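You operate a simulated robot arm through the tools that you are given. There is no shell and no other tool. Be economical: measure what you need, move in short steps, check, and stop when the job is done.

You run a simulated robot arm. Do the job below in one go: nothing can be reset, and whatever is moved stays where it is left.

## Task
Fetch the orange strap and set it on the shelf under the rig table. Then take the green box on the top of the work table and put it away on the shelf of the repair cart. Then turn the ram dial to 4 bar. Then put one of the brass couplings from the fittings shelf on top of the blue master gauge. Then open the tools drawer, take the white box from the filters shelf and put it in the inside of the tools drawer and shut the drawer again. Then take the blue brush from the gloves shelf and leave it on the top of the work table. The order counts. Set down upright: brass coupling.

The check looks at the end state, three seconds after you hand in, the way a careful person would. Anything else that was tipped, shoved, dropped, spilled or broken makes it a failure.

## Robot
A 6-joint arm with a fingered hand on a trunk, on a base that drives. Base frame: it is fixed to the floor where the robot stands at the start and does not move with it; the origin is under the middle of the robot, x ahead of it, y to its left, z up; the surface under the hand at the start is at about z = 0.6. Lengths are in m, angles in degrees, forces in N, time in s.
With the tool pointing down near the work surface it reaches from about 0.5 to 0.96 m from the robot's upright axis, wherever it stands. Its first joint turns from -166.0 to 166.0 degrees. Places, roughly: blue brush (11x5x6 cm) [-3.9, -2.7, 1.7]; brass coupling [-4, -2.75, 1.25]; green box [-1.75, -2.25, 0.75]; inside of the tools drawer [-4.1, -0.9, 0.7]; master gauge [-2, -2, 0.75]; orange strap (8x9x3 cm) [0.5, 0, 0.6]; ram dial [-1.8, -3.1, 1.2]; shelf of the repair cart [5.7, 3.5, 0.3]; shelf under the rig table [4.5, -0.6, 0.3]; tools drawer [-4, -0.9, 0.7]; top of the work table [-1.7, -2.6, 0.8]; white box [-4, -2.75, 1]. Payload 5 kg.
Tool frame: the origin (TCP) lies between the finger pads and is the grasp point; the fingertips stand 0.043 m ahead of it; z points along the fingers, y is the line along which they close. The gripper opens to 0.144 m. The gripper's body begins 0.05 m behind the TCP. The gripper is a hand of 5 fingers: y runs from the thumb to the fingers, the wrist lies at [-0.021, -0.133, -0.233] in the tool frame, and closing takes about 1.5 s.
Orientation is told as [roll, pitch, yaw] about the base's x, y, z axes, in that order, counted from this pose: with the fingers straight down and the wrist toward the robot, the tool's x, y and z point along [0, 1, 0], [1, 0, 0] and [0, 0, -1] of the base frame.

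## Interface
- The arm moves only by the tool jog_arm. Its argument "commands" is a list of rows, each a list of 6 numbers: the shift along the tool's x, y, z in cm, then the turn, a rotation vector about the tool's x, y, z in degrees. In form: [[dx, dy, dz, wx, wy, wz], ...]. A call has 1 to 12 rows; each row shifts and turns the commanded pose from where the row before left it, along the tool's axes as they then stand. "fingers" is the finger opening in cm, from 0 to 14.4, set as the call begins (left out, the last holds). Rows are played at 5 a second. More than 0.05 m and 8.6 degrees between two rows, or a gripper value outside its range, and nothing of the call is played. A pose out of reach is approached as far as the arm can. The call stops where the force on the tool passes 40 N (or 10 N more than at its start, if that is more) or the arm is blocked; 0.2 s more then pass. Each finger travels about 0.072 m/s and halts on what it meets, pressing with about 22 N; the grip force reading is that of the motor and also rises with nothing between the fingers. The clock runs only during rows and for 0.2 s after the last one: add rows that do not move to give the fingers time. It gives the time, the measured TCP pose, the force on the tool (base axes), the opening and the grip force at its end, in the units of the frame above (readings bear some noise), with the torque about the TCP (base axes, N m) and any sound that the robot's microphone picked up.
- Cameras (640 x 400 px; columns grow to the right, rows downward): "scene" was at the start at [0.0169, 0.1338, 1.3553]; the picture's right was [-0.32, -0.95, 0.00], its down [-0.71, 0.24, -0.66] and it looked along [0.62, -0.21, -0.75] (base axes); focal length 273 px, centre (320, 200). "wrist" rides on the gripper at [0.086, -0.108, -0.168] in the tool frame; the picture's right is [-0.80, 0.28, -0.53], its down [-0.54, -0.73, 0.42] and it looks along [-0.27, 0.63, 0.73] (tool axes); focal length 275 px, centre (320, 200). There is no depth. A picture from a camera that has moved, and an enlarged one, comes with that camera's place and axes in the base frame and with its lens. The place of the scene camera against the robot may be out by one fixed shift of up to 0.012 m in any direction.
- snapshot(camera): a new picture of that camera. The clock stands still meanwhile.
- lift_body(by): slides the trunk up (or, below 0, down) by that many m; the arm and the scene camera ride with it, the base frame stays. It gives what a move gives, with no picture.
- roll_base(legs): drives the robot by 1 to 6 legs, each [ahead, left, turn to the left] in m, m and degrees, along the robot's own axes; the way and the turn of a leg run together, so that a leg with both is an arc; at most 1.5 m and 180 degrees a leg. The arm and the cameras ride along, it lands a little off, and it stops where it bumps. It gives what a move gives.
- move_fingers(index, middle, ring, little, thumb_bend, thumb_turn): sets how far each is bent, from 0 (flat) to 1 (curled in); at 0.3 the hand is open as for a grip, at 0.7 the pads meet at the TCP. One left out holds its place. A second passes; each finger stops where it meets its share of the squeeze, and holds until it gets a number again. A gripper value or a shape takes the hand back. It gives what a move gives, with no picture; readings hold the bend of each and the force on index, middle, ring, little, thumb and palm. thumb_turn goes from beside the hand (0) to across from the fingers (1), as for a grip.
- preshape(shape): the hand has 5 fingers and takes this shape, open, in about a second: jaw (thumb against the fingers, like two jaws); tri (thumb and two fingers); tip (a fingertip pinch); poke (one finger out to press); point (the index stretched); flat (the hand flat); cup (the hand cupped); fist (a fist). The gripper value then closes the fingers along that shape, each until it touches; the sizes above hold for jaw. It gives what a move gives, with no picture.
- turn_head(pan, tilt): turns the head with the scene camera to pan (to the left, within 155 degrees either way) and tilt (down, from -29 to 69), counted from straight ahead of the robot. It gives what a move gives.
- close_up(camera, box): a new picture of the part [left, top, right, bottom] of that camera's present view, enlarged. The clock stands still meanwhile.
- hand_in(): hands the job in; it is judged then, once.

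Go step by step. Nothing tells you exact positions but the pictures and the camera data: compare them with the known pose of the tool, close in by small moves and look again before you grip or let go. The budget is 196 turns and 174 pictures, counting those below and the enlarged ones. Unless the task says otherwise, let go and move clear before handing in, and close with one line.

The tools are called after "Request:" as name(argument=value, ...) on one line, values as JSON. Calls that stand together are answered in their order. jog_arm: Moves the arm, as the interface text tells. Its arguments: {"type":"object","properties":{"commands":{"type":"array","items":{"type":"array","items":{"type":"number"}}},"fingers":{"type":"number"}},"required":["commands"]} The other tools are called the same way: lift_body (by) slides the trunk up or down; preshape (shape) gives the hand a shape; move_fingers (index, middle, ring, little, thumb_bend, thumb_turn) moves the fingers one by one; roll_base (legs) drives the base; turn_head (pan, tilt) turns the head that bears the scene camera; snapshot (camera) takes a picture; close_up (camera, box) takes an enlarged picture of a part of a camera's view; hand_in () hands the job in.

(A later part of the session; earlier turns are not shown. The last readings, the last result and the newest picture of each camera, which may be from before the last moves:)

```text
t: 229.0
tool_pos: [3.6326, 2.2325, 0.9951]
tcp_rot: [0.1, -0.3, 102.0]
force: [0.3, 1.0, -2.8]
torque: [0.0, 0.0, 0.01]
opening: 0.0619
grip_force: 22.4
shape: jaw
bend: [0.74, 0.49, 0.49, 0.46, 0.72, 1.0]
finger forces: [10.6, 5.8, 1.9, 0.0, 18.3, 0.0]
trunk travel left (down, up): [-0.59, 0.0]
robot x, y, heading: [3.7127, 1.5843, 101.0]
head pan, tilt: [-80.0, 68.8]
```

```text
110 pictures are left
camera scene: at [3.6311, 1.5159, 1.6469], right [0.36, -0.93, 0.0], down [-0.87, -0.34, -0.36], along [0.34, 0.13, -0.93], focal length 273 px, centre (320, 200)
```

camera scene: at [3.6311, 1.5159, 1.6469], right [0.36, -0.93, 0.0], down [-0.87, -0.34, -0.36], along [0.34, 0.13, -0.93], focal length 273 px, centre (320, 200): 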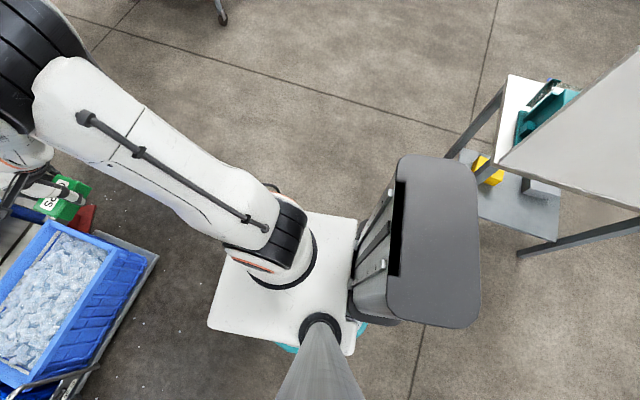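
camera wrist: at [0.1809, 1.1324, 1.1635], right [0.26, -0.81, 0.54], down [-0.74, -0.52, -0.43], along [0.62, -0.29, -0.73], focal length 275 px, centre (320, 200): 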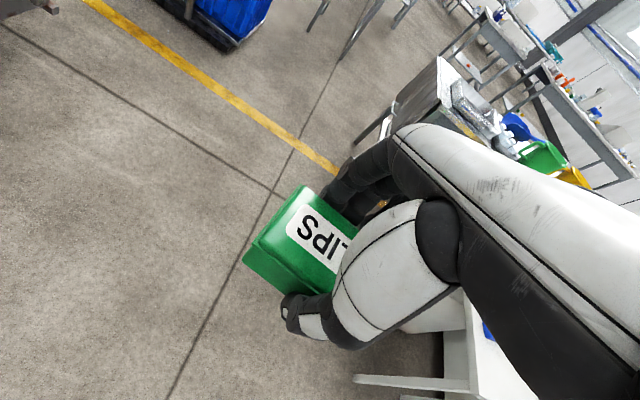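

The only thing under the base is the floor grate at (3.72, 1.56). I'll back off and look at it.

Request:
roll_base(legs=[[-0.6, 0, 0]])

Request:
turn_head(pan=0, tilt=60)

Request:
snapshot(camera="scene")

```text
t: 232.4
tool_pos: [3.7534, 1.6353, 0.9948]
tcp_rot: [0.2, -0.2, 101.3]
force: [-0.7, 0.3, -2.2]
torque: [0.0, -0.01, 0.0]
opening: 0.062
grip_force: 22.1
shape: jaw
bend: [0.74, 0.49, 0.49, 0.46, 0.72, 1.0]
finger forces: [10.5, 5.9, 2.1, 0.1, 18.5, 0.0]
trunk travel left (down, up): [-0.59, 0.0]
robot x, y, heading: [3.8318, 0.9872, 100.4]
head pan, tilt: [-80.0, 68.8]
```

```text
t: 233.9
tool_pos: [3.7527, 1.6353, 0.9951]
tcp_rot: [0.1, -0.1, 101.4]
force: [0.7, -0.2, -2.1]
torque: [-0.04, 0.03, 0.0]
opening: 0.0619
grip_force: 21.8
shape: jaw
bend: [0.74, 0.49, 0.49, 0.46, 0.72, 1.0]
finger forces: [10.5, 6.0, 2.1, 0.1, 18.6, 0.0]
trunk travel left (down, up): [-0.59, 0.0]
robot x, y, heading: [3.8291, 0.9842, 100.3]
head pan, tilt: [0.0, 60.0]
```

```text
109 pictures are left
camera scene: at [3.6789, 0.9652, 1.6563], right [0.98, 0.18, 0.0], down [0.16, -0.85, -0.5], along [-0.09, 0.49, -0.87], focal length 273 px, centre (320, 200)
```

scene: 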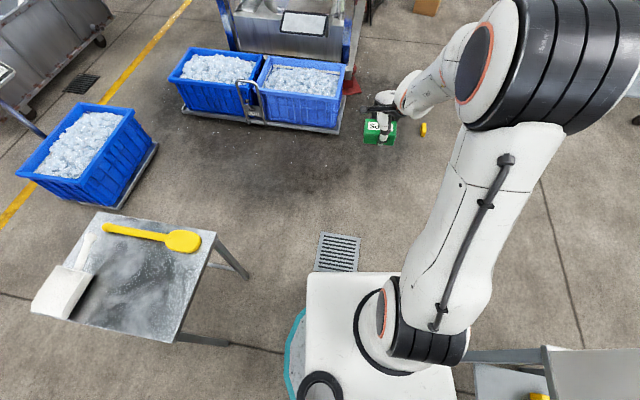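

The grate is flush, but a dark wet patch lies around the crates where the base slipped; I'll keep to the right of it.

Request:
roll_base(legs=[[0, 0, -10.3], [0.18, 0, 0], [0.7, -0.64, 0]])

Request:
snapshot(camera="scene")

```text
t: 237.7
tool_pos: [3.9083, 1.8803, 0.9941]
tcp_rot: [0.0, -0.1, 99.3]
force: [0.4, -0.8, -1.3]
torque: [-0.01, 0.01, -0.02]
opening: 0.062
grip_force: 21.7
shape: jaw
bend: [0.74, 0.49, 0.49, 0.46, 0.72, 1.0]
finger forces: [10.5, 6.0, 2.0, 0.1, 18.5, 0.0]
trunk travel left (down, up): [-0.59, 0.0]
robot x, y, heading: [3.9609, 1.2283, 98.2]
head pan, tilt: [0.0, 60.0]
stopped in leg 3: the robot was blocked; the commanded pose is now the measured one
```

```text
108 pictures are left
camera scene: at [3.8119, 1.2136, 1.6563], right [0.99, 0.15, 0.0], down [0.13, -0.86, -0.5], along [-0.07, 0.49, -0.87], focal length 273 px, centre (320, 200)
```

scene: 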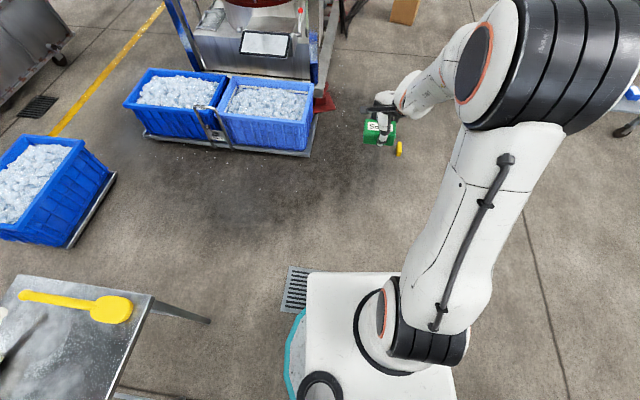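

Blocked again near the grate/wet area or the panel corner. I'll look at the right side and test a small pure right move.

Request:
turn_head(pan=-95, tilt=60)

Request:
snapshot(camera="scene")

Request:
turn_head(pan=30, tilt=69)

Request:
snapshot(camera="scene")

Request:
roll_base(legs=[[-0.15, 0, 0]])

Request:
roll_base(legs=[[0, 0, -8]])

```text
t: 239.4
tool_pos: [3.9086, 1.881, 0.9941]
tcp_rot: [0.0, -0.1, 99.4]
force: [-0.6, 0.3, -1.7]
torque: [0.01, -0.01, 0.04]
opening: 0.0616
grip_force: 21.6
shape: jaw
bend: [0.74, 0.49, 0.49, 0.46, 0.72, 1.0]
finger forces: [10.5, 5.8, 2.0, 0.1, 18.5, 0.0]
trunk travel left (down, up): [-0.59, 0.0]
robot x, y, heading: [3.9624, 1.2273, 98.4]
head pan, tilt: [-95.0, 60.0]
```

```text
107 pictures are left
camera scene: at [3.8883, 1.1526, 1.6563], right [0.06, -1.0, 0.0], down [-0.86, -0.05, -0.5], along [0.5, 0.03, -0.87], focal length 273 px, centre (320, 200)
```

scene: 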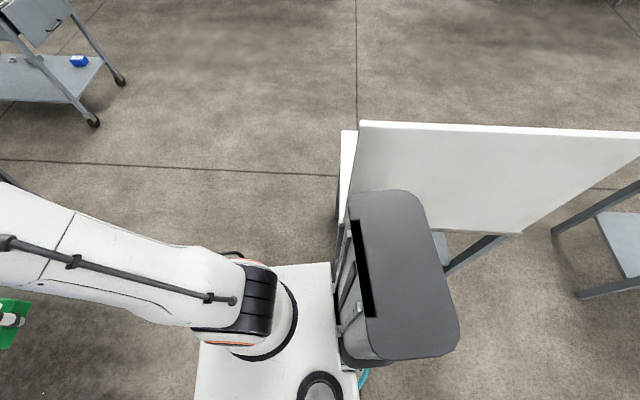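

```text
t: 241.4
tool_pos: [3.9087, 1.8813, 0.9945]
tcp_rot: [0.0, -0.1, 99.4]
force: [-0.4, 0.3, -2.1]
torque: [0.02, 0.01, 0.0]
opening: 0.0618
grip_force: 22.4
shape: jaw
bend: [0.74, 0.49, 0.49, 0.46, 0.72, 1.0]
finger forces: [10.6, 5.9, 2.1, 0.1, 18.3, 0.0]
trunk travel left (down, up): [-0.59, 0.0]
robot x, y, heading: [3.9609, 1.2304, 98.4]
head pan, tilt: [30.0, 68.8]
```

```text
106 pictures are left
camera scene: at [3.7871, 1.1925, 1.6469], right [0.78, 0.62, 0.0], down [0.58, -0.73, -0.36], along [-0.22, 0.28, -0.93], focal length 273 px, centre (320, 200)
```

scene: 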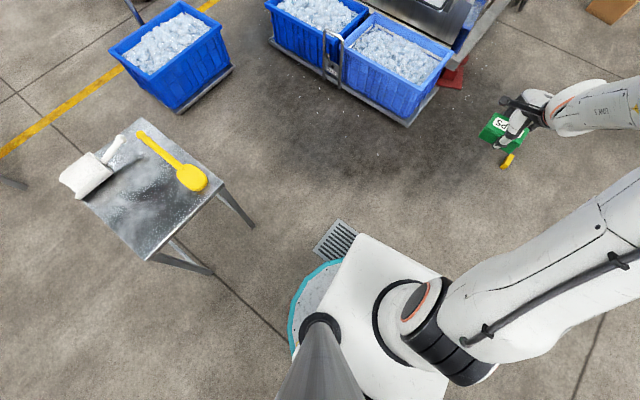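

```text
t: 242.8
tool_pos: [3.9299, 1.7357, 0.9937]
tcp_rot: [0.1, 0.0, 99.2]
force: [-0.3, -0.2, -2.3]
torque: [-0.02, -0.03, 0.02]
opening: 0.062
grip_force: 22.6
shape: jaw
bend: [0.74, 0.49, 0.49, 0.46, 0.72, 1.0]
finger forces: [10.6, 5.9, 2.0, 0.1, 18.5, 0.0]
trunk travel left (down, up): [-0.59, 0.0]
robot x, y, heading: [3.9866, 1.0817, 98.2]
head pan, tilt: [30.0, 68.8]
```

```text
t: 243.8
tool_pos: [4.0217, 1.7378, 0.9944]
tcp_rot: [0.1, 0.0, 91.3]
force: [0.4, 0.1, -1.9]
torque: [-0.02, 0.0, -0.01]
opening: 0.0619
grip_force: 21.6
shape: jaw
bend: [0.74, 0.49, 0.49, 0.46, 0.73, 1.0]
finger forces: [10.5, 5.9, 2.0, 0.1, 18.3, 0.0]
trunk travel left (down, up): [-0.59, 0.0]
robot x, y, heading: [3.9867, 1.08, 90.1]
head pan, tilt: [30.0, 68.8]
```

Turning and backing work freely. I'll test going straight ahead along x≈3.99.

Request:
roll_base(legs=[[0.15, 0, 0], [0.15, 0, 0], [0.15, 0, 0]])

Request:
snapshot(camera="scene")

```text
t: 247.1
tool_pos: [4.0195, 2.188, 0.9932]
tcp_rot: [0.0, 0.0, 91.0]
force: [-1.6, 2.4, -2.4]
torque: [-0.09, -0.07, -0.03]
opening: 0.0616
grip_force: 22.1
shape: jaw
bend: [0.74, 0.49, 0.49, 0.46, 0.73, 1.0]
finger forces: [10.6, 5.9, 2.0, 0.0, 18.3, 0.0]
trunk travel left (down, up): [-0.59, 0.0]
robot x, y, heading: [3.9778, 1.533, 89.8]
head pan, tilt: [30.0, 68.8]
```

```text
105 pictures are left
camera scene: at [3.7974, 1.5255, 1.6466], right [0.87, 0.5, 0.0], down [0.47, -0.81, -0.36], along [-0.18, 0.31, -0.93], focal length 273 px, centre (320, 200)
```

scene: 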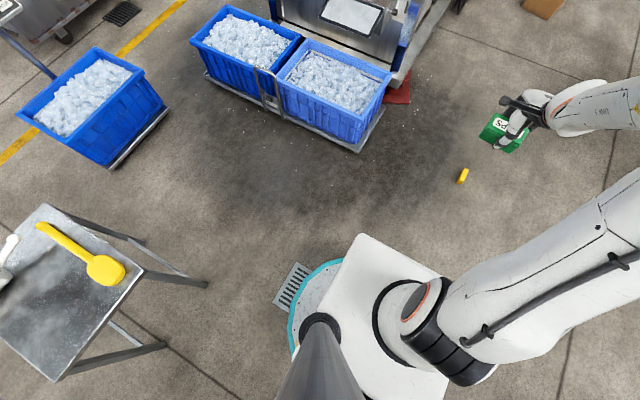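

Straight ahead works. I'll go on up and to the right, clear of the small yellow lump on the floor at (4.22, 2.71).

Request:
roll_base(legs=[[0.25, 0, 0], [0.2, -0.35, 0], [0.2, -0.4, 0], [0, 0, -90]])

Request:
turn_head(pan=35, tilt=40)

Request:
snapshot(camera="scene")

```text
t: 248.4
tool_pos: [3.9685, 2.2165, 1.0075]
tcp_rot: [0.1, -1.6, 90.1]
force: [3.0, 0.6, -2.7]
torque: [-0.14, 0.24, 0.06]
opening: 0.0617
grip_force: 22.2
shape: jaw
bend: [0.74, 0.49, 0.49, 0.46, 0.73, 1.0]
finger forces: [11.0, 6.4, 2.2, 0.0, 19.4, 0.0]
trunk travel left (down, up): [-0.59, 0.0]
robot x, y, heading: [3.9174, 1.5849, 89.2]
head pan, tilt: [30.0, 68.8]
stopped in leg 1: the robot was blocked; the commanded pose is now the measured one
```

```text
t: 249.3
tool_pos: [3.9312, 2.2057, 1.0043]
tcp_rot: [-0.5, -0.7, 90.6]
force: [-4.0, 1.9, -3.5]
torque: [-0.08, -0.23, 0.0]
opening: 0.0616
grip_force: 21.9
shape: jaw
bend: [0.74, 0.49, 0.49, 0.46, 0.73, 1.0]
finger forces: [11.0, 6.2, 2.1, 0.0, 19.3, 0.0]
trunk travel left (down, up): [-0.59, 0.0]
robot x, y, heading: [3.8992, 1.5654, 89.9]
head pan, tilt: [35.0, 40.0]
```

```text
104 pictures are left
camera scene: at [3.6981, 1.6047, 1.6849], right [0.82, 0.57, -0.01], down [0.37, -0.54, -0.76], along [-0.44, 0.62, -0.65], focal length 273 px, centre (320, 200)
```

scene: 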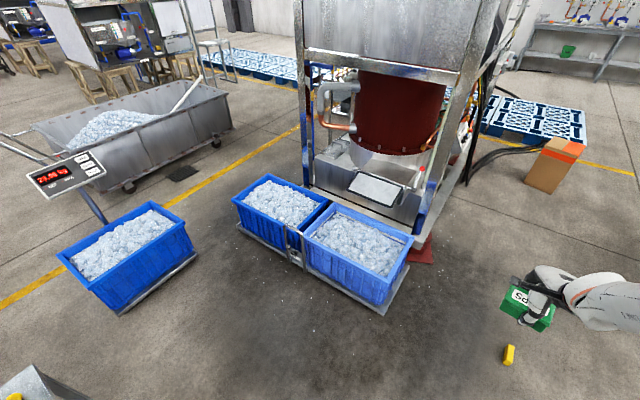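

The base tilts and slides beside the floor grate – its wheels catch on it. I'll back off, then go up along x≈3.98 only to y≈1.49 and strafe right past the panel table's corner.

Request:
roll_base(legs=[[-0.45, -0.06, 0]])

Request:
turn_head(pan=-95, tilt=60)

Request:
snapshot(camera="scene")

```text
t: 252.1
tool_pos: [4.0058, 1.7644, 1.0051]
tcp_rot: [-0.2, -1.1, 90.5]
force: [-0.1, 0.3, -1.8]
torque: [0.03, 0.03, 0.0]
opening: 0.0618
grip_force: 22.0
shape: jaw
bend: [0.74, 0.49, 0.49, 0.46, 0.73, 1.0]
finger forces: [10.9, 6.2, 2.3, 0.0, 19.3, 0.0]
trunk travel left (down, up): [-0.59, 0.0]
robot x, y, heading: [3.9702, 1.1317, 90.0]
head pan, tilt: [35.0, 40.0]
```

```text
t: 254.2
tool_pos: [4.0058, 1.7641, 1.0047]
tcp_rot: [-0.3, -1.1, 90.5]
force: [-0.4, 0.4, -2.2]
torque: [-0.01, -0.01, 0.02]
opening: 0.0615
grip_force: 22.2
shape: jaw
bend: [0.74, 0.49, 0.49, 0.46, 0.73, 1.0]
finger forces: [10.9, 6.2, 2.2, 0.0, 19.2, 0.0]
trunk travel left (down, up): [-0.59, 0.0]
robot x, y, heading: [3.9675, 1.1318, 89.8]
head pan, tilt: [-95.0, 60.0]
```

```text
103 pictures are left
camera scene: at [3.8836, 1.0661, 1.6563], right [-0.09, -1.0, 0.0], down [-0.86, 0.08, -0.5], along [0.5, -0.05, -0.87], focal length 273 px, centre (320, 200)
```

scene: 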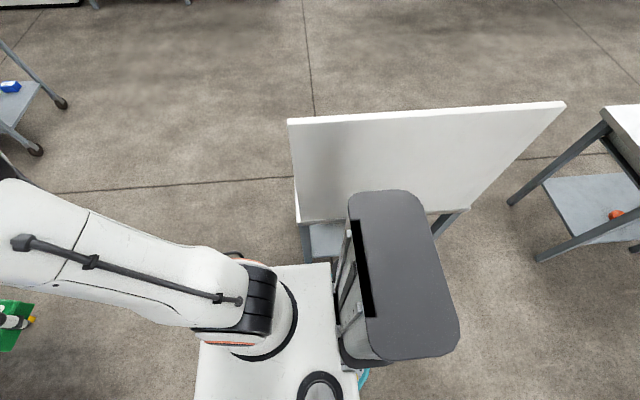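

Evidence fits wheels climbing the grate. I'll go up to (3.91, 1.40), turn left 20° so the trunk clears the panel, then slip right/up.

Request:
roll_base(legs=[[0.27, 0.06, 0], [0, 0, 20], [0.007, -0.215, 0]])

Request:
snapshot(camera="scene")

```text
t: 255.9
tool_pos: [3.9996, 1.9168, 0.9932]
tcp_rot: [-1.3, -1.4, 90.9]
force: [0.7, 1.1, 1.0]
torque: [-0.14, 0.0, 0.04]
opening: 0.0621
grip_force: 22.0
shape: jaw
bend: [0.74, 0.49, 0.49, 0.46, 0.73, 1.0]
finger forces: [11.1, 6.0, 2.1, 0.0, 19.1, 0.0]
trunk travel left (down, up): [-0.59, 0.0]
robot x, y, heading: [3.9797, 1.2814, 89.9]
head pan, tilt: [-95.0, 60.0]
stopped in leg 1: the robot was blocked; the commanded pose is now the measured one
```

```text
102 pictures are left
camera scene: at [3.8907, 1.1879, 1.6575], right [-0.1, -1.0, -0.02], down [-0.86, 0.09, -0.5], along [0.5, -0.03, -0.87], focal length 273 px, centre (320, 200)
```

scene: 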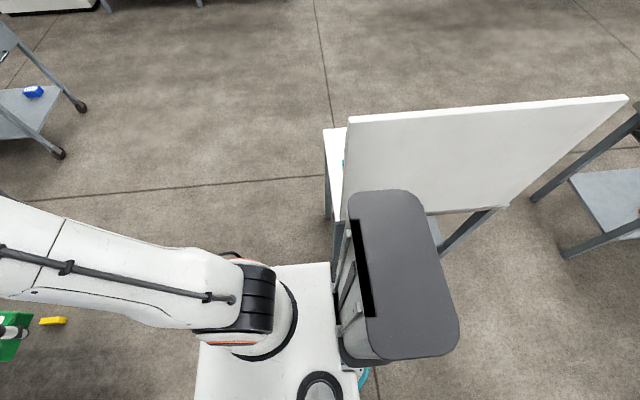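

It catches when drifting left. I'll repeat the proven straight line at x≈3.99 up to y≈1.51 and then strafe purely right.

Request:
roll_base(legs=[[-0.15, -0.01, 0]])

Request:
roll_base(legs=[[0.15, -0.005, 0], [0.15, 0, 0], [0.08, 0, 0]])

Request:
roll_base(legs=[[0, -0.1, 0]])

Request:
snapshot(camera="scene")

```text
t: 257.2
tool_pos: [4.0067, 1.7757, 0.9892]
tcp_rot: [-1.0, -0.8, 91.0]
force: [1.0, 0.6, -1.2]
torque: [0.05, 0.07, 0.03]
opening: 0.0615
grip_force: 22.2
shape: jaw
bend: [0.74, 0.49, 0.49, 0.46, 0.73, 1.0]
finger forces: [11.1, 5.8, 1.9, 0.0, 19.1, 0.1]
trunk travel left (down, up): [-0.59, 0.0]
robot x, y, heading: [3.9847, 1.1313, 89.7]
head pan, tilt: [-95.0, 60.0]
```

```text
t: 260.3
tool_pos: [4.009, 2.16, 0.989]
tcp_rot: [-1.2, -0.6, 90.9]
force: [-1.5, 1.2, -1.5]
torque: [-0.04, -0.07, 0.03]
opening: 0.0618
grip_force: 22.2
shape: jaw
bend: [0.74, 0.49, 0.49, 0.46, 0.73, 1.0]
finger forces: [11.0, 5.9, 2.1, 0.0, 19.0, 0.0]
trunk travel left (down, up): [-0.59, 0.0]
robot x, y, heading: [3.99, 1.5165, 89.9]
head pan, tilt: [-95.0, 60.0]
```

```text
t: 261.4
tool_pos: [4.1095, 2.1618, 0.9891]
tcp_rot: [-1.1, -0.8, 90.8]
force: [0.6, 0.9, -1.7]
torque: [0.03, 0.09, 0.0]
opening: 0.0617
grip_force: 22.0
shape: jaw
bend: [0.74, 0.49, 0.49, 0.46, 0.73, 1.0]
finger forces: [10.9, 5.9, 2.2, 0.1, 18.9, 0.1]
trunk travel left (down, up): [-0.59, 0.0]
robot x, y, heading: [4.0851, 1.5142, 89.9]
head pan, tilt: [-95.0, 60.0]
```

```text
101 pictures are left
camera scene: at [4.0017, 1.4548, 1.6563], right [-0.09, -1.0, 0.0], down [-0.86, 0.08, -0.5], along [0.5, -0.05, -0.87], focal length 273 px, centre (320, 200)
```

scene: 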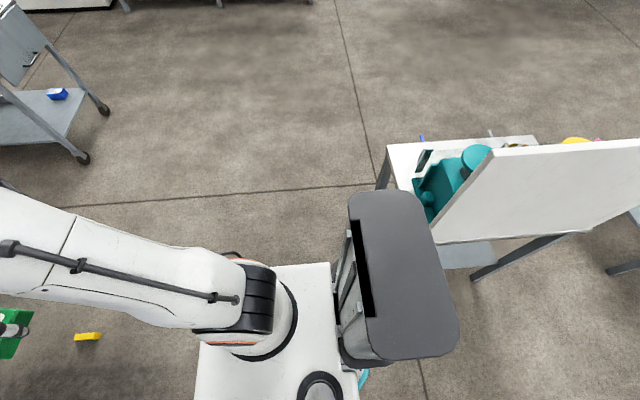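

Free now. Continue right/up and turn to face the cart.

Request:
roll_base(legs=[[0.05, -0.15, 0], [0.2, -0.25, 0], [0.25, -0.25, 0], [0, 0, -90]])

Request:
turn_head(pan=35, tilt=40)

Request:
snapshot(camera="scene")

```text
t: 270.4
tool_pos: [5.3838, 1.9793, 0.9888]
tcp_rot: [-1.2, -0.8, -1.3]
force: [-0.6, 0.8, -2.3]
torque: [0.01, 0.02, 0.0]
opening: 0.0611
grip_force: 21.9
shape: jaw
bend: [0.74, 0.49, 0.49, 0.46, 0.73, 1.0]
finger forces: [10.4, 5.5, 1.7, 0.0, 17.8, 0.0]
trunk travel left (down, up): [-0.59, 0.0]
robot x, y, heading: [4.743, 2.0232, -2.3]
head pan, tilt: [-95.0, 60.0]
```

```text
t: 272.5
tool_pos: [5.3827, 1.9801, 0.989]
tcp_rot: [-1.3, -0.8, -1.2]
force: [-0.2, -0.7, -1.5]
torque: [0.03, -0.02, 0.03]
opening: 0.0615
grip_force: 22.2
shape: jaw
bend: [0.74, 0.49, 0.49, 0.46, 0.73, 1.0]
finger forces: [10.3, 5.5, 1.8, 0.0, 17.7, 0.0]
trunk travel left (down, up): [-0.59, 0.0]
robot x, y, heading: [4.7389, 2.0229, -2.0]
head pan, tilt: [35.0, 40.0]
```

```text
100 pictures are left
camera scene: at [4.7617, 2.2306, 1.683], right [0.54, -0.84, 0.0], down [-0.54, -0.35, -0.77], along [0.64, 0.41, -0.64], focal length 273 px, centre (320, 200)
```

scene: 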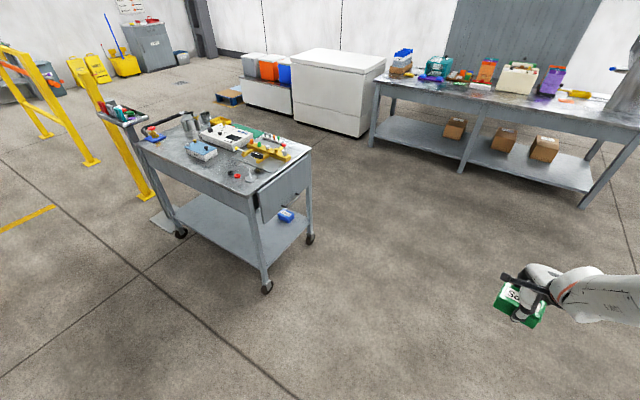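

The cart is at x 5.43–5.99, y 3.08–4.08, shelf z≈0.28, opening up to ≈0.73. I'll retract the hand a bit, strafe left in front of its long side.

Request:
jog_arm(commands=[[0, -3, 0, 0, 0, 0], [0, -3, 0, 0, 0, 0], [0, 0, 0, 0, 0, 0]])

Request:
roll_base(legs=[[0, 0, 2.0], [-0.03, 1.5, 0], [-0.15, 0.03, 0]])

Request:
turn_head(pan=0, tilt=40)

Request:
snapshot(camera="scene")

```text
t: 273.3
tool_pos: [5.3229, 1.9811, 0.9877]
tcp_rot: [-1.2, -0.7, -1.3]
force: [-0.5, 0.5, -1.9]
torque: [0.02, 0.01, 0.01]
opening: 0.0617
grip_force: 22.2
shape: jaw
bend: [0.74, 0.49, 0.49, 0.46, 0.73, 1.0]
finger forces: [10.4, 5.7, 1.8, 0.0, 18.0, 0.1]
trunk travel left (down, up): [-0.59, 0.0]
robot x, y, heading: [4.743, 2.0271, -2.2]
head pan, tilt: [35.0, 40.0]
```

```text
refused: leg 2 is longer than a leg can be; nothing moved
```

```text
t: 274.3
tool_pos: [5.3233, 1.9814, 0.9888]
tcp_rot: [-1.2, -0.7, -1.3]
force: [-0.2, 0.3, -1.4]
torque: [0.0, -0.01, -0.01]
opening: 0.0615
grip_force: 22.4
shape: jaw
bend: [0.74, 0.49, 0.49, 0.46, 0.73, 1.0]
finger forces: [10.4, 5.7, 1.8, 0.0, 18.0, 0.0]
trunk travel left (down, up): [-0.59, 0.0]
robot x, y, heading: [4.7383, 2.0248, -2.1]
head pan, tilt: [0.0, 40.0]
```

```text
99 pictures are left
camera scene: at [4.7751, 2.1814, 1.683], right [-0.04, -1.0, 0.0], down [-0.64, 0.02, -0.77], along [0.77, -0.03, -0.64], focal length 273 px, centre (320, 200)
```

scene: 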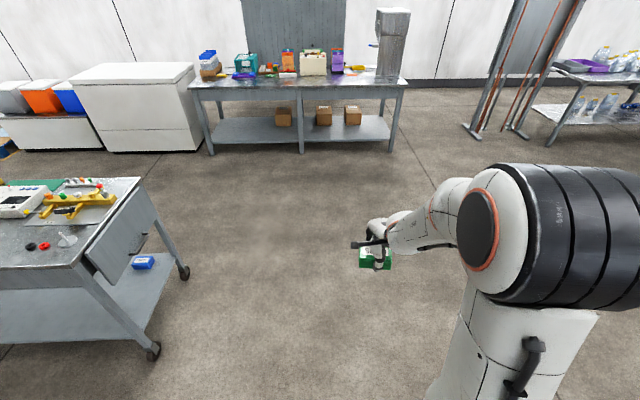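

Leg was too long; splitting it.

Request:
roll_base(legs=[[0, 0, 2.1], [0, 0.8, 0], [-0.03, 0.72, 0], [-0.15, 0, 0]])

Request:
lift_body(by=-0.3)

Request:
snapshot(camera="scene")

```text
t: 283.5
tool_pos: [5.1367, 3.5343, 0.9875]
tcp_rot: [-1.3, -0.9, 2.0]
force: [-0.3, 0.6, -2.0]
torque: [0.01, -0.06, -0.02]
opening: 0.0617
grip_force: 22.1
shape: jaw
bend: [0.74, 0.49, 0.49, 0.46, 0.73, 1.0]
finger forces: [10.4, 5.7, 1.8, 0.0, 17.9, 0.0]
trunk travel left (down, up): [-0.59, 0.0]
robot x, y, heading: [4.5523, 3.5491, 0.7]
head pan, tilt: [0.0, 40.0]
```

```text
t: 286.5
tool_pos: [5.1361, 3.5352, 0.6894]
tcp_rot: [-1.3, -0.8, 1.9]
force: [-0.3, 0.3, -2.3]
torque: [0.01, -0.02, 0.01]
opening: 0.0612
grip_force: 21.7
shape: jaw
bend: [0.74, 0.49, 0.49, 0.46, 0.73, 1.0]
finger forces: [10.3, 5.6, 1.9, 0.0, 18.0, 0.0]
trunk travel left (down, up): [-0.29, 0.3]
robot x, y, heading: [4.5554, 3.5453, 1.0]
head pan, tilt: [0.0, 40.0]
```

```text
98 pictures are left
camera scene: at [4.5795, 3.7054, 1.383], right [0.01, -1.0, 0.0], down [-0.64, -0.01, -0.77], along [0.77, 0.01, -0.64], focal length 273 px, centre (320, 200)
```

scene: 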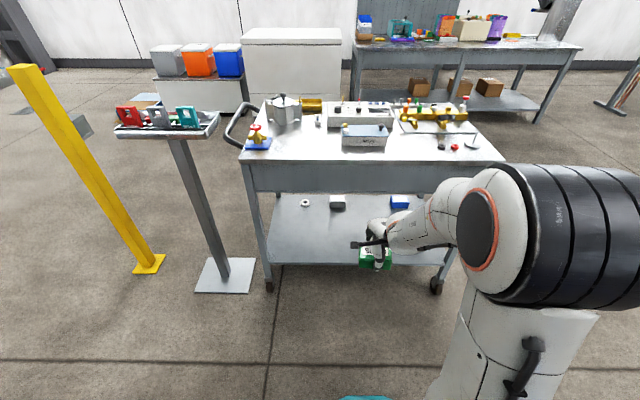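

Front of the shelf is free (small items only at its back). I'll back a little, lower fully and extend with the fingers pitched forward as before.

Request:
roll_base(legs=[[-0.15, 0, -0.8]])

Request:
lift_body(by=-0.2)

Request:
jog_arm(commands=[[0, 3.5, 0, -3, 0, 0], [0, 3.5, 0.2, -6, 0, 0], [0, 3.4, 0.5, -6, 0, 0], [0, 3.3, 0.9, -6, 0, 0], [0, 3.2, 1.2, -6, 0, 0], [0, 0, 0, 0, 0, 0]])

Request:
lift_body(by=-0.085)

Request:
snapshot(camera="scene")

Request:
snapshot(camera="wrist")

```text
t: 287.9
tool_pos: [4.982, 3.5248, 0.6887]
tcp_rot: [-1.2, -0.7, 1.1]
force: [-0.6, 0.4, -2.1]
torque: [0.04, -0.02, -0.01]
opening: 0.0615
grip_force: 21.9
shape: jaw
bend: [0.74, 0.49, 0.49, 0.46, 0.73, 1.0]
finger forces: [10.4, 5.8, 1.7, 0.0, 18.0, 0.0]
trunk travel left (down, up): [-0.29, 0.3]
robot x, y, heading: [4.3987, 3.5447, -0.0]
head pan, tilt: [0.0, 40.0]
```

```text
t: 290.1
tool_pos: [4.9825, 3.5244, 0.4885]
tcp_rot: [-1.2, -0.8, 1.1]
force: [-0.2, 0.4, -0.9]
torque: [0.0, 0.03, 0.02]
opening: 0.0617
grip_force: 22.2
shape: jaw
bend: [0.74, 0.49, 0.49, 0.46, 0.73, 1.0]
finger forces: [10.3, 5.7, 1.7, 0.0, 18.0, 0.0]
trunk travel left (down, up): [-0.09, 0.5]
robot x, y, heading: [4.401, 3.5466, 0.0]
head pan, tilt: [0.0, 40.0]
```

```text
t: 291.4
tool_pos: [5.169, 3.494, 0.5198]
tcp_rot: [0.1, -26.9, 2.1]
force: [0.3, -0.5, -2.8]
torque: [-0.01, 0.04, -0.03]
opening: 0.0613
grip_force: 21.8
shape: jaw
bend: [0.74, 0.49, 0.49, 0.46, 0.73, 1.0]
finger forces: [10.1, 5.6, 1.7, 0.0, 18.4, 0.0]
out of reach, approached as far as the arm can: row 3, 4, 5
trunk travel left (down, up): [-0.09, 0.5]
robot x, y, heading: [4.3992, 3.545, -0.5]
head pan, tilt: [0.0, 40.0]
```

```text
t: 292.7
tool_pos: [5.1698, 3.4955, 0.4352]
tcp_rot: [0.1, -26.8, 2.1]
force: [0.9, 0.1, -1.7]
torque: [0.0, 0.03, -0.03]
opening: 0.0616
grip_force: 21.6
shape: jaw
bend: [0.74, 0.49, 0.49, 0.46, 0.73, 1.0]
finger forces: [10.1, 5.5, 1.9, 0.1, 18.4, 0.1]
trunk travel left (down, up): [-0.005, 0.585]
robot x, y, heading: [4.4038, 3.5457, 0.0]
head pan, tilt: [0.0, 40.0]
```

```text
97 pictures are left
camera scene: at [4.4273, 3.704, 1.098], right [0.0, -1.0, 0.0], down [-0.64, 0.0, -0.77], along [0.77, 0.0, -0.64], focal length 273 px, centre (320, 200)
```

scene: 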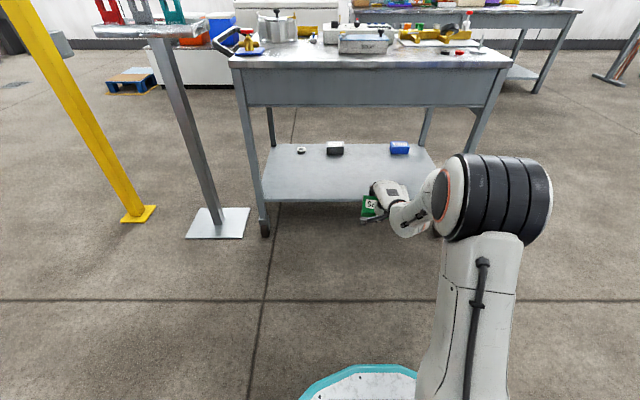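

```text
96 pictures are left
camera wrist: at [4.993, 3.5748, 0.5364], right [0.04, -0.8, 0.6], down [-0.44, -0.56, -0.71], along [0.9, -0.23, -0.37], focal length 275 px, centre (320, 200)
```

wrist: 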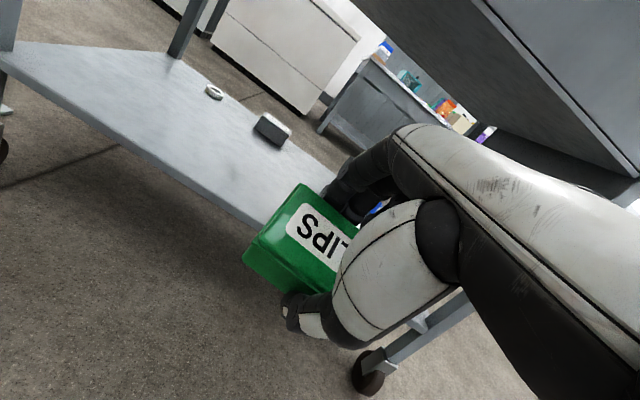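

The pose fits below the apron (0.72) and above the shelf (~0.265). Drive ahead 0.28 and extend.

Request:
roll_base(legs=[[0.26, 0, 0]])

Request:
jog_arm(commands=[[0, 2.4, 2.0, 0, 0, 0], [0, 1.4, 2.4, 3, 0, 0], [0, 1.0, 2.4, 5, 0, 0], [0, 0, 0, 0, 0, 0]])

Request:
snapshot(camera="scene")

Request:
snapshot(camera="wrist")

```text
t: 294.6
tool_pos: [5.4332, 3.4929, 0.435]
tcp_rot: [0.1, -26.8, 2.0]
force: [0.7, 0.0, -1.6]
torque: [-0.01, 0.02, -0.05]
opening: 0.0614
grip_force: 22.3
shape: jaw
bend: [0.74, 0.49, 0.49, 0.46, 0.73, 1.0]
finger forces: [10.1, 5.6, 1.9, 0.1, 18.4, 0.1]
trunk travel left (down, up): [-0.005, 0.585]
robot x, y, heading: [4.6634, 3.5474, -0.4]
head pan, tilt: [0.0, 40.0]
```

```text
t: 295.6
tool_pos: [5.505, 3.493, 0.3956]
tcp_rot: [-0.1, -18.7, 1.8]
force: [-0.1, 0.4, -2.2]
torque: [0.03, 0.06, 0.0]
opening: 0.0616
grip_force: 21.9
shape: jaw
bend: [0.74, 0.49, 0.49, 0.46, 0.73, 1.0]
finger forces: [10.3, 5.7, 1.9, 0.0, 18.3, 0.0]
trunk travel left (down, up): [-0.005, 0.585]
robot x, y, heading: [4.6634, 3.543, -0.5]
head pan, tilt: [0.0, 40.0]
```

```text
95 pictures are left
camera scene: at [4.6924, 3.7034, 1.098], right [0.0, -1.0, 0.0], down [-0.64, 0.0, -0.77], along [0.77, 0.0, -0.64], focal length 273 px, centre (320, 200)
```

scene: 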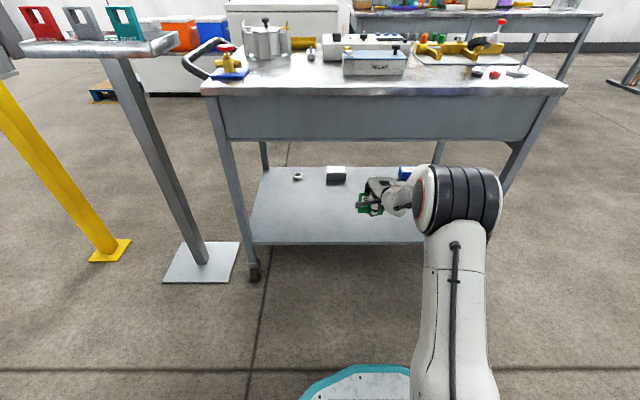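

```text
94 pictures are left
camera wrist: at [5.3454, 3.5742, 0.5188], right [0.12, -0.79, 0.6], down [-0.53, -0.56, -0.63], along [0.84, -0.24, -0.49], focal length 275 px, centre (320, 200)
```

wrist: 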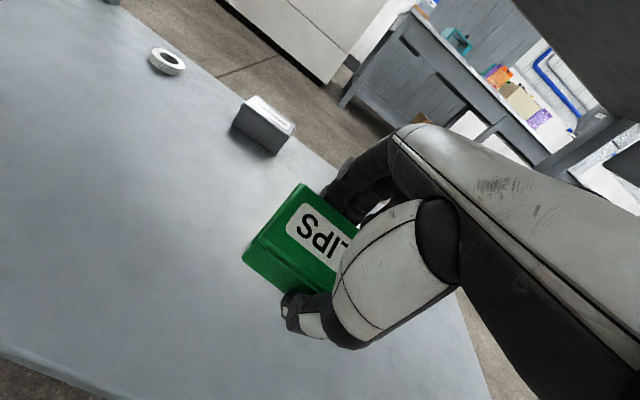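

Inside over the shelf. Unpitch and lower toward contact.

Request:
jog_arm(commands=[[0, -0.3, 2.0, 6, 0, 0], [0, -0.2, 2.0, 6, 0, 0], [0, 0, 1.0, 5, 0, 0], [0, 0, 0, 0, 0, 0]])

Request:
close_up(camera="scene", box=[300, 140, 440, 250])

Request:
snapshot(camera="wrist")

```text
t: 296.6
tool_pos: [5.5107, 3.5032, 0.3666]
tcp_rot: [1.4, -8.4, 3.2]
force: [1.8, -0.5, -0.9]
torque: [0.0, 0.0, -0.02]
opening: 0.0614
grip_force: 22.0
shape: jaw
bend: [0.74, 0.49, 0.49, 0.46, 0.73, 1.0]
finger forces: [10.3, 5.8, 2.0, 0.0, 18.3, 0.0]
out of reach, approached as far as the arm can: row 1, 2, 3
trunk travel left (down, up): [-0.005, 0.585]
robot x, y, heading: [4.6614, 3.5462, -0.2]
head pan, tilt: [0.0, 40.0]
```

```text
3.64 times, centred on (370, 195) of scene
camera zoom: at [4.6924, 3.7034, 1.098], right [0.0, -1.0, 0.0], down [-0.64, 0.0, -0.77], along [0.77, 0.0, -0.64], focal length 993 px, centre (138, 218)
```

zoom: 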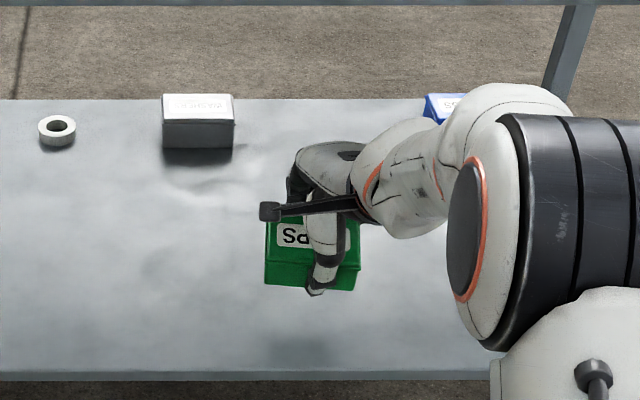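

```text
92 pictures are left
camera wrist: at [5.3737, 3.5786, 0.5187], right [0.25, -0.8, 0.55], down [-0.62, -0.57, -0.54], along [0.74, -0.21, -0.64], focal length 275 px, centre (320, 200)
```

wrist: 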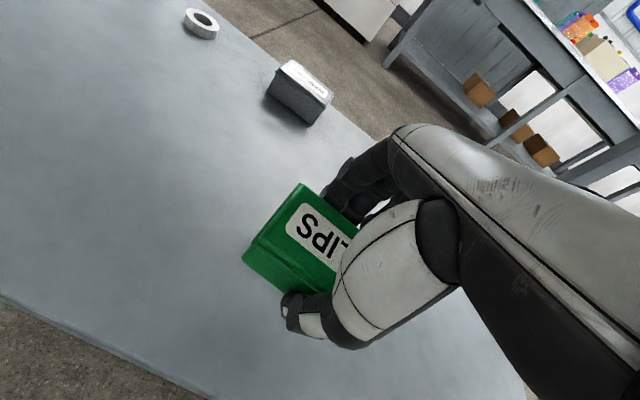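

Reach-limited; extending forward lets it go lower.

Request:
jog_arm(commands=[[0, 2.0, 1.2, 0, 0, 0], [0, 1.8, 1.2, 3, 0, 0], [0, 1.0, 1.0, 0, 0, 0], [0, 0, 0, 0, 0, 0]])

Request:
jog_arm(commands=[[0, 0, 0.5, 3, 0, 0], [0, 0, 0.5, 0, 0, 0], [0, 0, 0, 0, 0, 0]])

Request:
close_up(camera="scene", box=[300, 140, 440, 250])

```text
t: 297.6
tool_pos: [5.5617, 3.5082, 0.3381]
tcp_rot: [1.0, -3.4, 2.9]
force: [0.3, -0.7, -1.6]
torque: [-0.01, -0.03, 0.02]
opening: 0.0615
grip_force: 21.7
shape: jaw
bend: [0.74, 0.49, 0.49, 0.46, 0.73, 1.0]
finger forces: [10.2, 5.9, 2.0, 0.0, 18.2, 0.1]
trunk travel left (down, up): [-0.005, 0.585]
robot x, y, heading: [4.6611, 3.5427, -0.2]
head pan, tilt: [0.0, 40.0]
```

```text
t: 298.4
tool_pos: [5.5619, 3.5083, 0.327]
tcp_rot: [1.0, -0.3, 3.0]
force: [1.2, -0.2, -2.6]
torque: [-0.01, -0.02, 0.02]
opening: 0.061
grip_force: 22.0
shape: jaw
bend: [0.74, 0.49, 0.49, 0.46, 0.73, 1.0]
finger forces: [10.3, 5.8, 1.9, 0.0, 18.1, 0.0]
trunk travel left (down, up): [-0.005, 0.585]
robot x, y, heading: [4.6647, 3.5481, -0.2]
head pan, tilt: [0.0, 40.0]
```

```text
3.64 times, centred on (370, 195) of scene
camera zoom: at [4.6924, 3.7034, 1.098], right [0.0, -1.0, 0.0], down [-0.64, 0.0, -0.77], along [0.77, 0.0, -0.64], focal length 993 px, centre (138, 218)
```

zoom: 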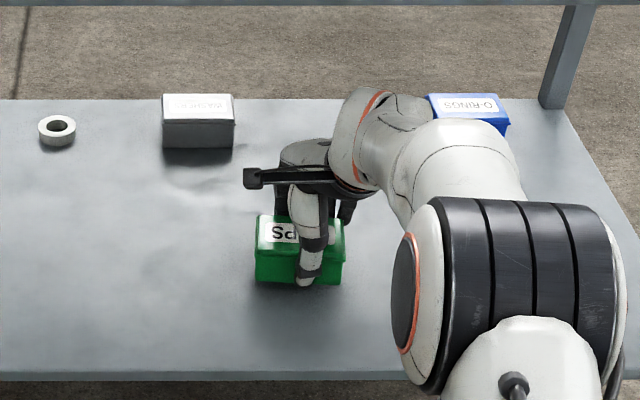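

Level now. Lower in small steps until contact.

Request:
jog_arm(commands=[[0, 0, 0.4, 0, 0, 0], [0, 0, 0.4, 0, 0, 0], [0, 0, 0, 0, 0, 0]])

Request:
jog_arm(commands=[[0, 0, 0.3, 0, 0, 0], [0, 0, 0, 0, 0, 0]])

Request:
close_up(camera="scene", box=[330, 180, 400, 230])

```text
t: 299.1
tool_pos: [5.561, 3.5076, 0.3193]
tcp_rot: [1.1, -0.4, 2.9]
force: [-0.7, -0.4, -2.1]
torque: [0.02, -0.03, -0.02]
opening: 0.0617
grip_force: 21.7
shape: jaw
bend: [0.74, 0.49, 0.49, 0.46, 0.73, 1.0]
finger forces: [10.4, 5.8, 2.0, 0.1, 18.1, 0.1]
trunk travel left (down, up): [-0.005, 0.585]
robot x, y, heading: [4.6663, 3.5446, -0.1]
head pan, tilt: [0.0, 40.0]
```

```text
t: 299.8
tool_pos: [5.562, 3.5077, 0.3169]
tcp_rot: [1.0, -0.4, 3.0]
force: [-0.5, 0.4, -1.7]
torque: [0.01, 0.01, 0.0]
opening: 0.0614
grip_force: 22.1
shape: jaw
bend: [0.74, 0.49, 0.49, 0.46, 0.73, 1.0]
finger forces: [10.3, 5.7, 2.1, 0.0, 18.1, 0.0]
trunk travel left (down, up): [-0.005, 0.585]
robot x, y, heading: [4.6665, 3.5451, -0.2]
head pan, tilt: [0.0, 40.0]
```

```text
8.00 times, centred on (365, 205) of scene
camera zoom: at [4.6924, 3.7034, 1.098], right [0.0, -1.0, 0.0], down [-0.64, 0.0, -0.77], along [0.77, 0.0, -0.64], focal length 2185 px, centre (-40, 160)
```

zoom: 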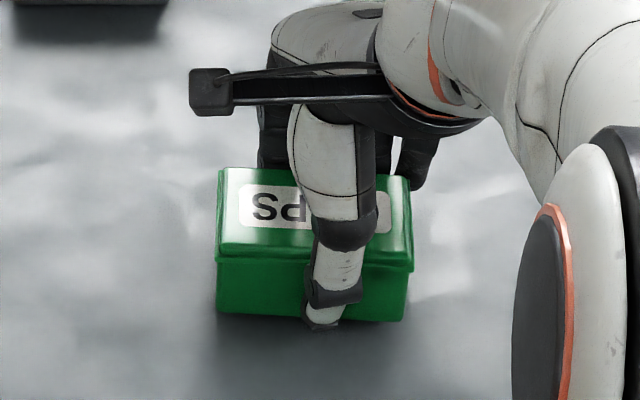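

Request:
jog_arm(commands=[[0, 0, 0.4, 0, 0, 0], [0, 0, 0.4, 0, 0, 0], [0, 0, 0, 0, 0, 0]])

Request:
jog_arm(commands=[[0, 0, 0.3, 0, 0, 0], [0, 0, 0, 0, 0, 0]])

Request:
jog_arm(commands=[[0, 0, 0.3, 0, 0, 0], [0, 0, 0, 0, 0, 0]])

Request:
close_up(camera="scene", box=[330, 180, 400, 230])

```text
t: 300.6
tool_pos: [5.5628, 3.5076, 0.3092]
tcp_rot: [1.0, -0.5, 3.0]
force: [1.2, -1.1, 0.2]
torque: [0.07, -0.03, -0.03]
opening: 0.0615
grip_force: 22.2
shape: jaw
bend: [0.74, 0.49, 0.49, 0.46, 0.73, 1.0]
finger forces: [10.9, 5.9, 1.9, 0.0, 18.3, 0.2]
trunk travel left (down, up): [-0.005, 0.585]
robot x, y, heading: [4.6662, 3.5446, -0.4]
head pan, tilt: [0.0, 40.0]
```

```text
t: 301.1
tool_pos: [5.5638, 3.5084, 0.3085]
tcp_rot: [1.0, -0.6, 3.0]
force: [-2.7, -1.3, 13.7]
torque: [0.07, 0.08, -0.04]
opening: 0.0621
grip_force: 22.2
shape: jaw
bend: [0.74, 0.49, 0.49, 0.46, 0.73, 1.0]
finger forces: [11.2, 5.7, 1.5, 0.1, 21.6, 0.0]
trunk travel left (down, up): [-0.005, 0.585]
robot x, y, heading: [4.6629, 3.5469, -0.3]
head pan, tilt: [0.0, 40.0]
```

```text
t: 301.8
tool_pos: [5.5631, 3.5089, 0.3067]
tcp_rot: [1.0, -0.8, 3.0]
force: [-2.2, -1.2, 28.0]
torque: [-0.01, 0.17, -0.04]
opening: 0.0632
grip_force: 22.3
shape: jaw
bend: [0.74, 0.49, 0.49, 0.46, 0.73, 1.0]
finger forces: [12.0, 6.6, 2.0, 0.0, 23.2, 0.0]
trunk travel left (down, up): [-0.005, 0.585]
robot x, y, heading: [4.6655, 3.5407, -0.1]
head pan, tilt: [0.0, 40.0]
```

```text
8.00 times, centred on (365, 205) of scene
camera zoom: at [4.6902, 3.7035, 1.0983], right [0.0, -1.0, 0.0], down [-0.64, 0.0, -0.77], along [0.77, 0.0, -0.64], focal length 2185 px, centre (-40, 160)
```

zoom: 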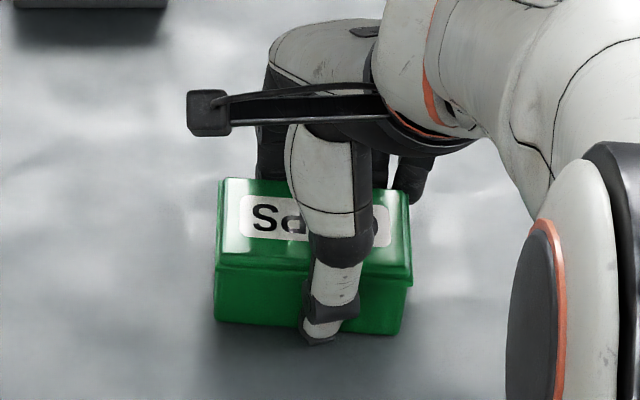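

Contact on the shelf. Ease up slightly, release, and retreat the way in.

Request:
jog_arm(commands=[[0, 0, -0.3, 0, 0, 0], [0, 0, 0, 0, 0, 0]])

Request:
jog_arm(commands=[[0, 0, 0, 0, 0, 0], [0, 0, 0, 0, 0, 0], [0, 0, 0, 0, 0, 0], [0, 0, 0, 0, 0, 0], [0, 0, 0, 0, 0, 0], [0, 0, 0, 0, 0, 0]], fingers=13)

Request:
snapshot(camera="wrist")

Request:
jog_arm(commands=[[0, 0, -1.5, 0, 0, 0], [0, 0, -1.5, -4, 0, 0], [0, 0, -1.5, -4, 0, 0], [0, 0.2, -1.5, -5, 0, 0], [0, 0.3, -1.3, -5, 0, 0], [0, 0, 0, 0, 0, 0]])

Request:
snapshot(camera="wrist")

```text
t: 302.4
tool_pos: [5.5608, 3.5072, 0.3067]
tcp_rot: [0.9, -0.5, 3.1]
force: [2.6, 0.0, 19.9]
torque: [0.04, -0.25, 0.04]
opening: 0.0639
grip_force: 22.2
shape: jaw
bend: [0.74, 0.49, 0.49, 0.46, 0.73, 1.0]
finger forces: [12.9, 7.6, 2.8, 0.1, 20.2, 0.1]
trunk travel left (down, up): [-0.005, 0.585]
robot x, y, heading: [4.6656, 3.5466, -0.3]
head pan, tilt: [0.0, 40.0]
```

```text
t: 303.8
tool_pos: [5.5621, 3.5079, 0.3056]
tcp_rot: [1.0, -0.3, 3.1]
force: [0.0, -0.3, 0.0]
torque: [0.0, 0.02, 0.01]
opening: 0.1297
grip_force: 0.1
shape: jaw
bend: [0.27, 0.32, 0.31, 0.31, 0.39, 0.98]
finger forces: [0.1, 0.0, 0.0, 0.0, 0.0, 0.0]
trunk travel left (down, up): [-0.005, 0.585]
robot x, y, heading: [4.664, 3.5451, -0.2]
head pan, tilt: [0.0, 40.0]
```

```text
88 pictures are left
camera wrist: at [5.4477, 3.5848, 0.4742], right [0.32, -0.79, 0.52], down [-0.69, -0.57, -0.44], along [0.64, -0.22, -0.73], focal length 275 px, centre (320, 200)
```

wrist: 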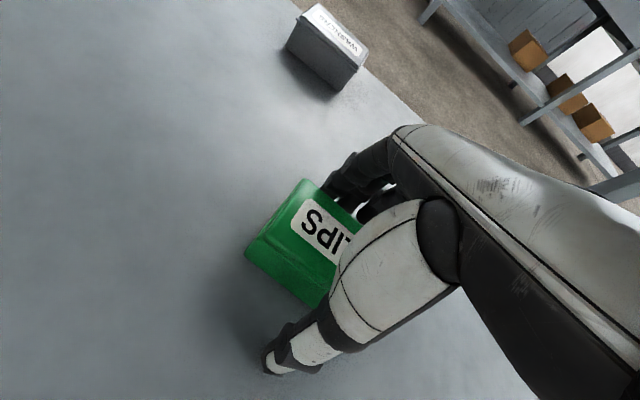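

```text
t: 305.1
tool_pos: [5.5613, 3.508, 0.3748]
tcp_rot: [1.2, -16.3, 3.1]
force: [-0.8, 0.9, -0.5]
torque: [0.01, 0.0, 0.01]
opening: 0.1297
grip_force: 0.0
shape: jaw
bend: [0.27, 0.32, 0.31, 0.31, 0.39, 0.98]
finger forces: [0.1, 0.0, 0.0, 0.1, 0.0, 0.1]
out of reach, approached as far as the arm can: row 5
trunk travel left (down, up): [-0.005, 0.585]
robot x, y, heading: [4.6642, 3.5459, -0.4]
head pan, tilt: [0.0, 40.0]
```

```text
87 pictures are left
camera wrist: at [5.4044, 3.5822, 0.507], right [0.17, -0.8, 0.57], down [-0.55, -0.56, -0.62], along [0.82, -0.21, -0.53], focal length 275 px, centre (320, 200)
```

wrist: 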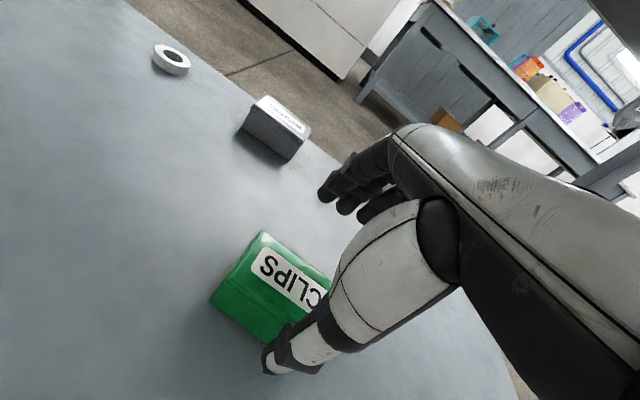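

The box stands on the shelf and the fingertips are above it. Back out, then raise and retract.

Request:
roll_base(legs=[[-0.35, 0, 0]])

Request:
snapshot(camera="scene")

Request:
lift_body(by=0.4)

Request:
lift_body(by=0.18)

Request:
jog_arm(commands=[[0, -3.8, -1.2, 4, 0, 0], [0, -3.9, -0.9, 6, 0, 0], [0, -4, -0.4, 6, 0, 0], [0, -4, 0, 0, 0, 0], [0, -4, 0, 0, 0, 0], [0, -4, 0, 0, 0, 0], [0, -4, 0, 0, 0, 0], [0, 0, 0, 0, 0, 0]])

```text
t: 307.4
tool_pos: [5.2116, 3.5099, 0.3747]
tcp_rot: [1.4, -16.3, 3.1]
force: [-0.2, 0.0, 0.4]
torque: [0.01, -0.01, 0.01]
opening: 0.13
grip_force: 0.1
shape: jaw
bend: [0.27, 0.32, 0.31, 0.31, 0.39, 0.98]
finger forces: [0.0, 0.0, 0.0, 0.0, 0.0, 0.0]
trunk travel left (down, up): [-0.005, 0.585]
robot x, y, heading: [4.3117, 3.5458, -0.0]
head pan, tilt: [0.0, 40.0]
```

```text
86 pictures are left
camera scene: at [4.3423, 3.7047, 1.098], right [0.0, -1.0, 0.0], down [-0.64, 0.0, -0.77], along [0.77, 0.0, -0.64], focal length 273 px, centre (320, 200)
```

scene: 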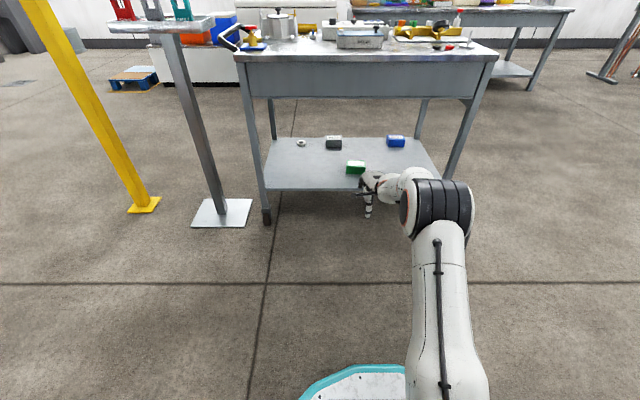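

```text
t: 311.2
tool_pos: [5.211, 3.5093, 0.7743]
tcp_rot: [1.4, -16.3, 3.1]
force: [0.3, 0.1, 0.2]
torque: [0.02, 0.01, -0.01]
opening: 0.1297
grip_force: 0.1
shape: jaw
bend: [0.27, 0.32, 0.31, 0.31, 0.39, 0.98]
finger forces: [0.0, 0.1, 0.0, 0.0, 0.1, 0.1]
trunk travel left (down, up): [-0.405, 0.185]
robot x, y, heading: [4.3145, 3.5497, -0.4]
head pan, tilt: [0.0, 40.0]
```

```text
t: 313.2
tool_pos: [5.2115, 3.5106, 0.9547]
tcp_rot: [1.4, -16.2, 3.0]
force: [0.4, -0.1, 0.1]
torque: [-0.01, -0.03, 0.0]
opening: 0.1299
grip_force: 0.1
shape: jaw
bend: [0.27, 0.32, 0.31, 0.31, 0.39, 0.98]
finger forces: [0.1, 0.0, 0.1, 0.0, 0.0, 0.0]
trunk travel left (down, up): [-0.585, 0.005]
robot x, y, heading: [4.3109, 3.5448, -0.2]
head pan, tilt: [0.0, 40.0]
```

```text
t: 315.1
tool_pos: [4.9306, 3.4917, 0.9548]
tcp_rot: [1.3, -0.3, 3.4]
force: [0.1, 0.7, 0.0]
torque: [0.0, -0.01, 0.01]
opening: 0.13
grip_force: 0.0
shape: jaw
bend: [0.27, 0.32, 0.31, 0.31, 0.39, 0.98]
finger forces: [0.0, 0.0, 0.1, 0.1, 0.0, 0.0]
trunk travel left (down, up): [-0.585, 0.005]
robot x, y, heading: [4.3116, 3.5451, -0.2]
head pan, tilt: [0.0, 40.0]
```

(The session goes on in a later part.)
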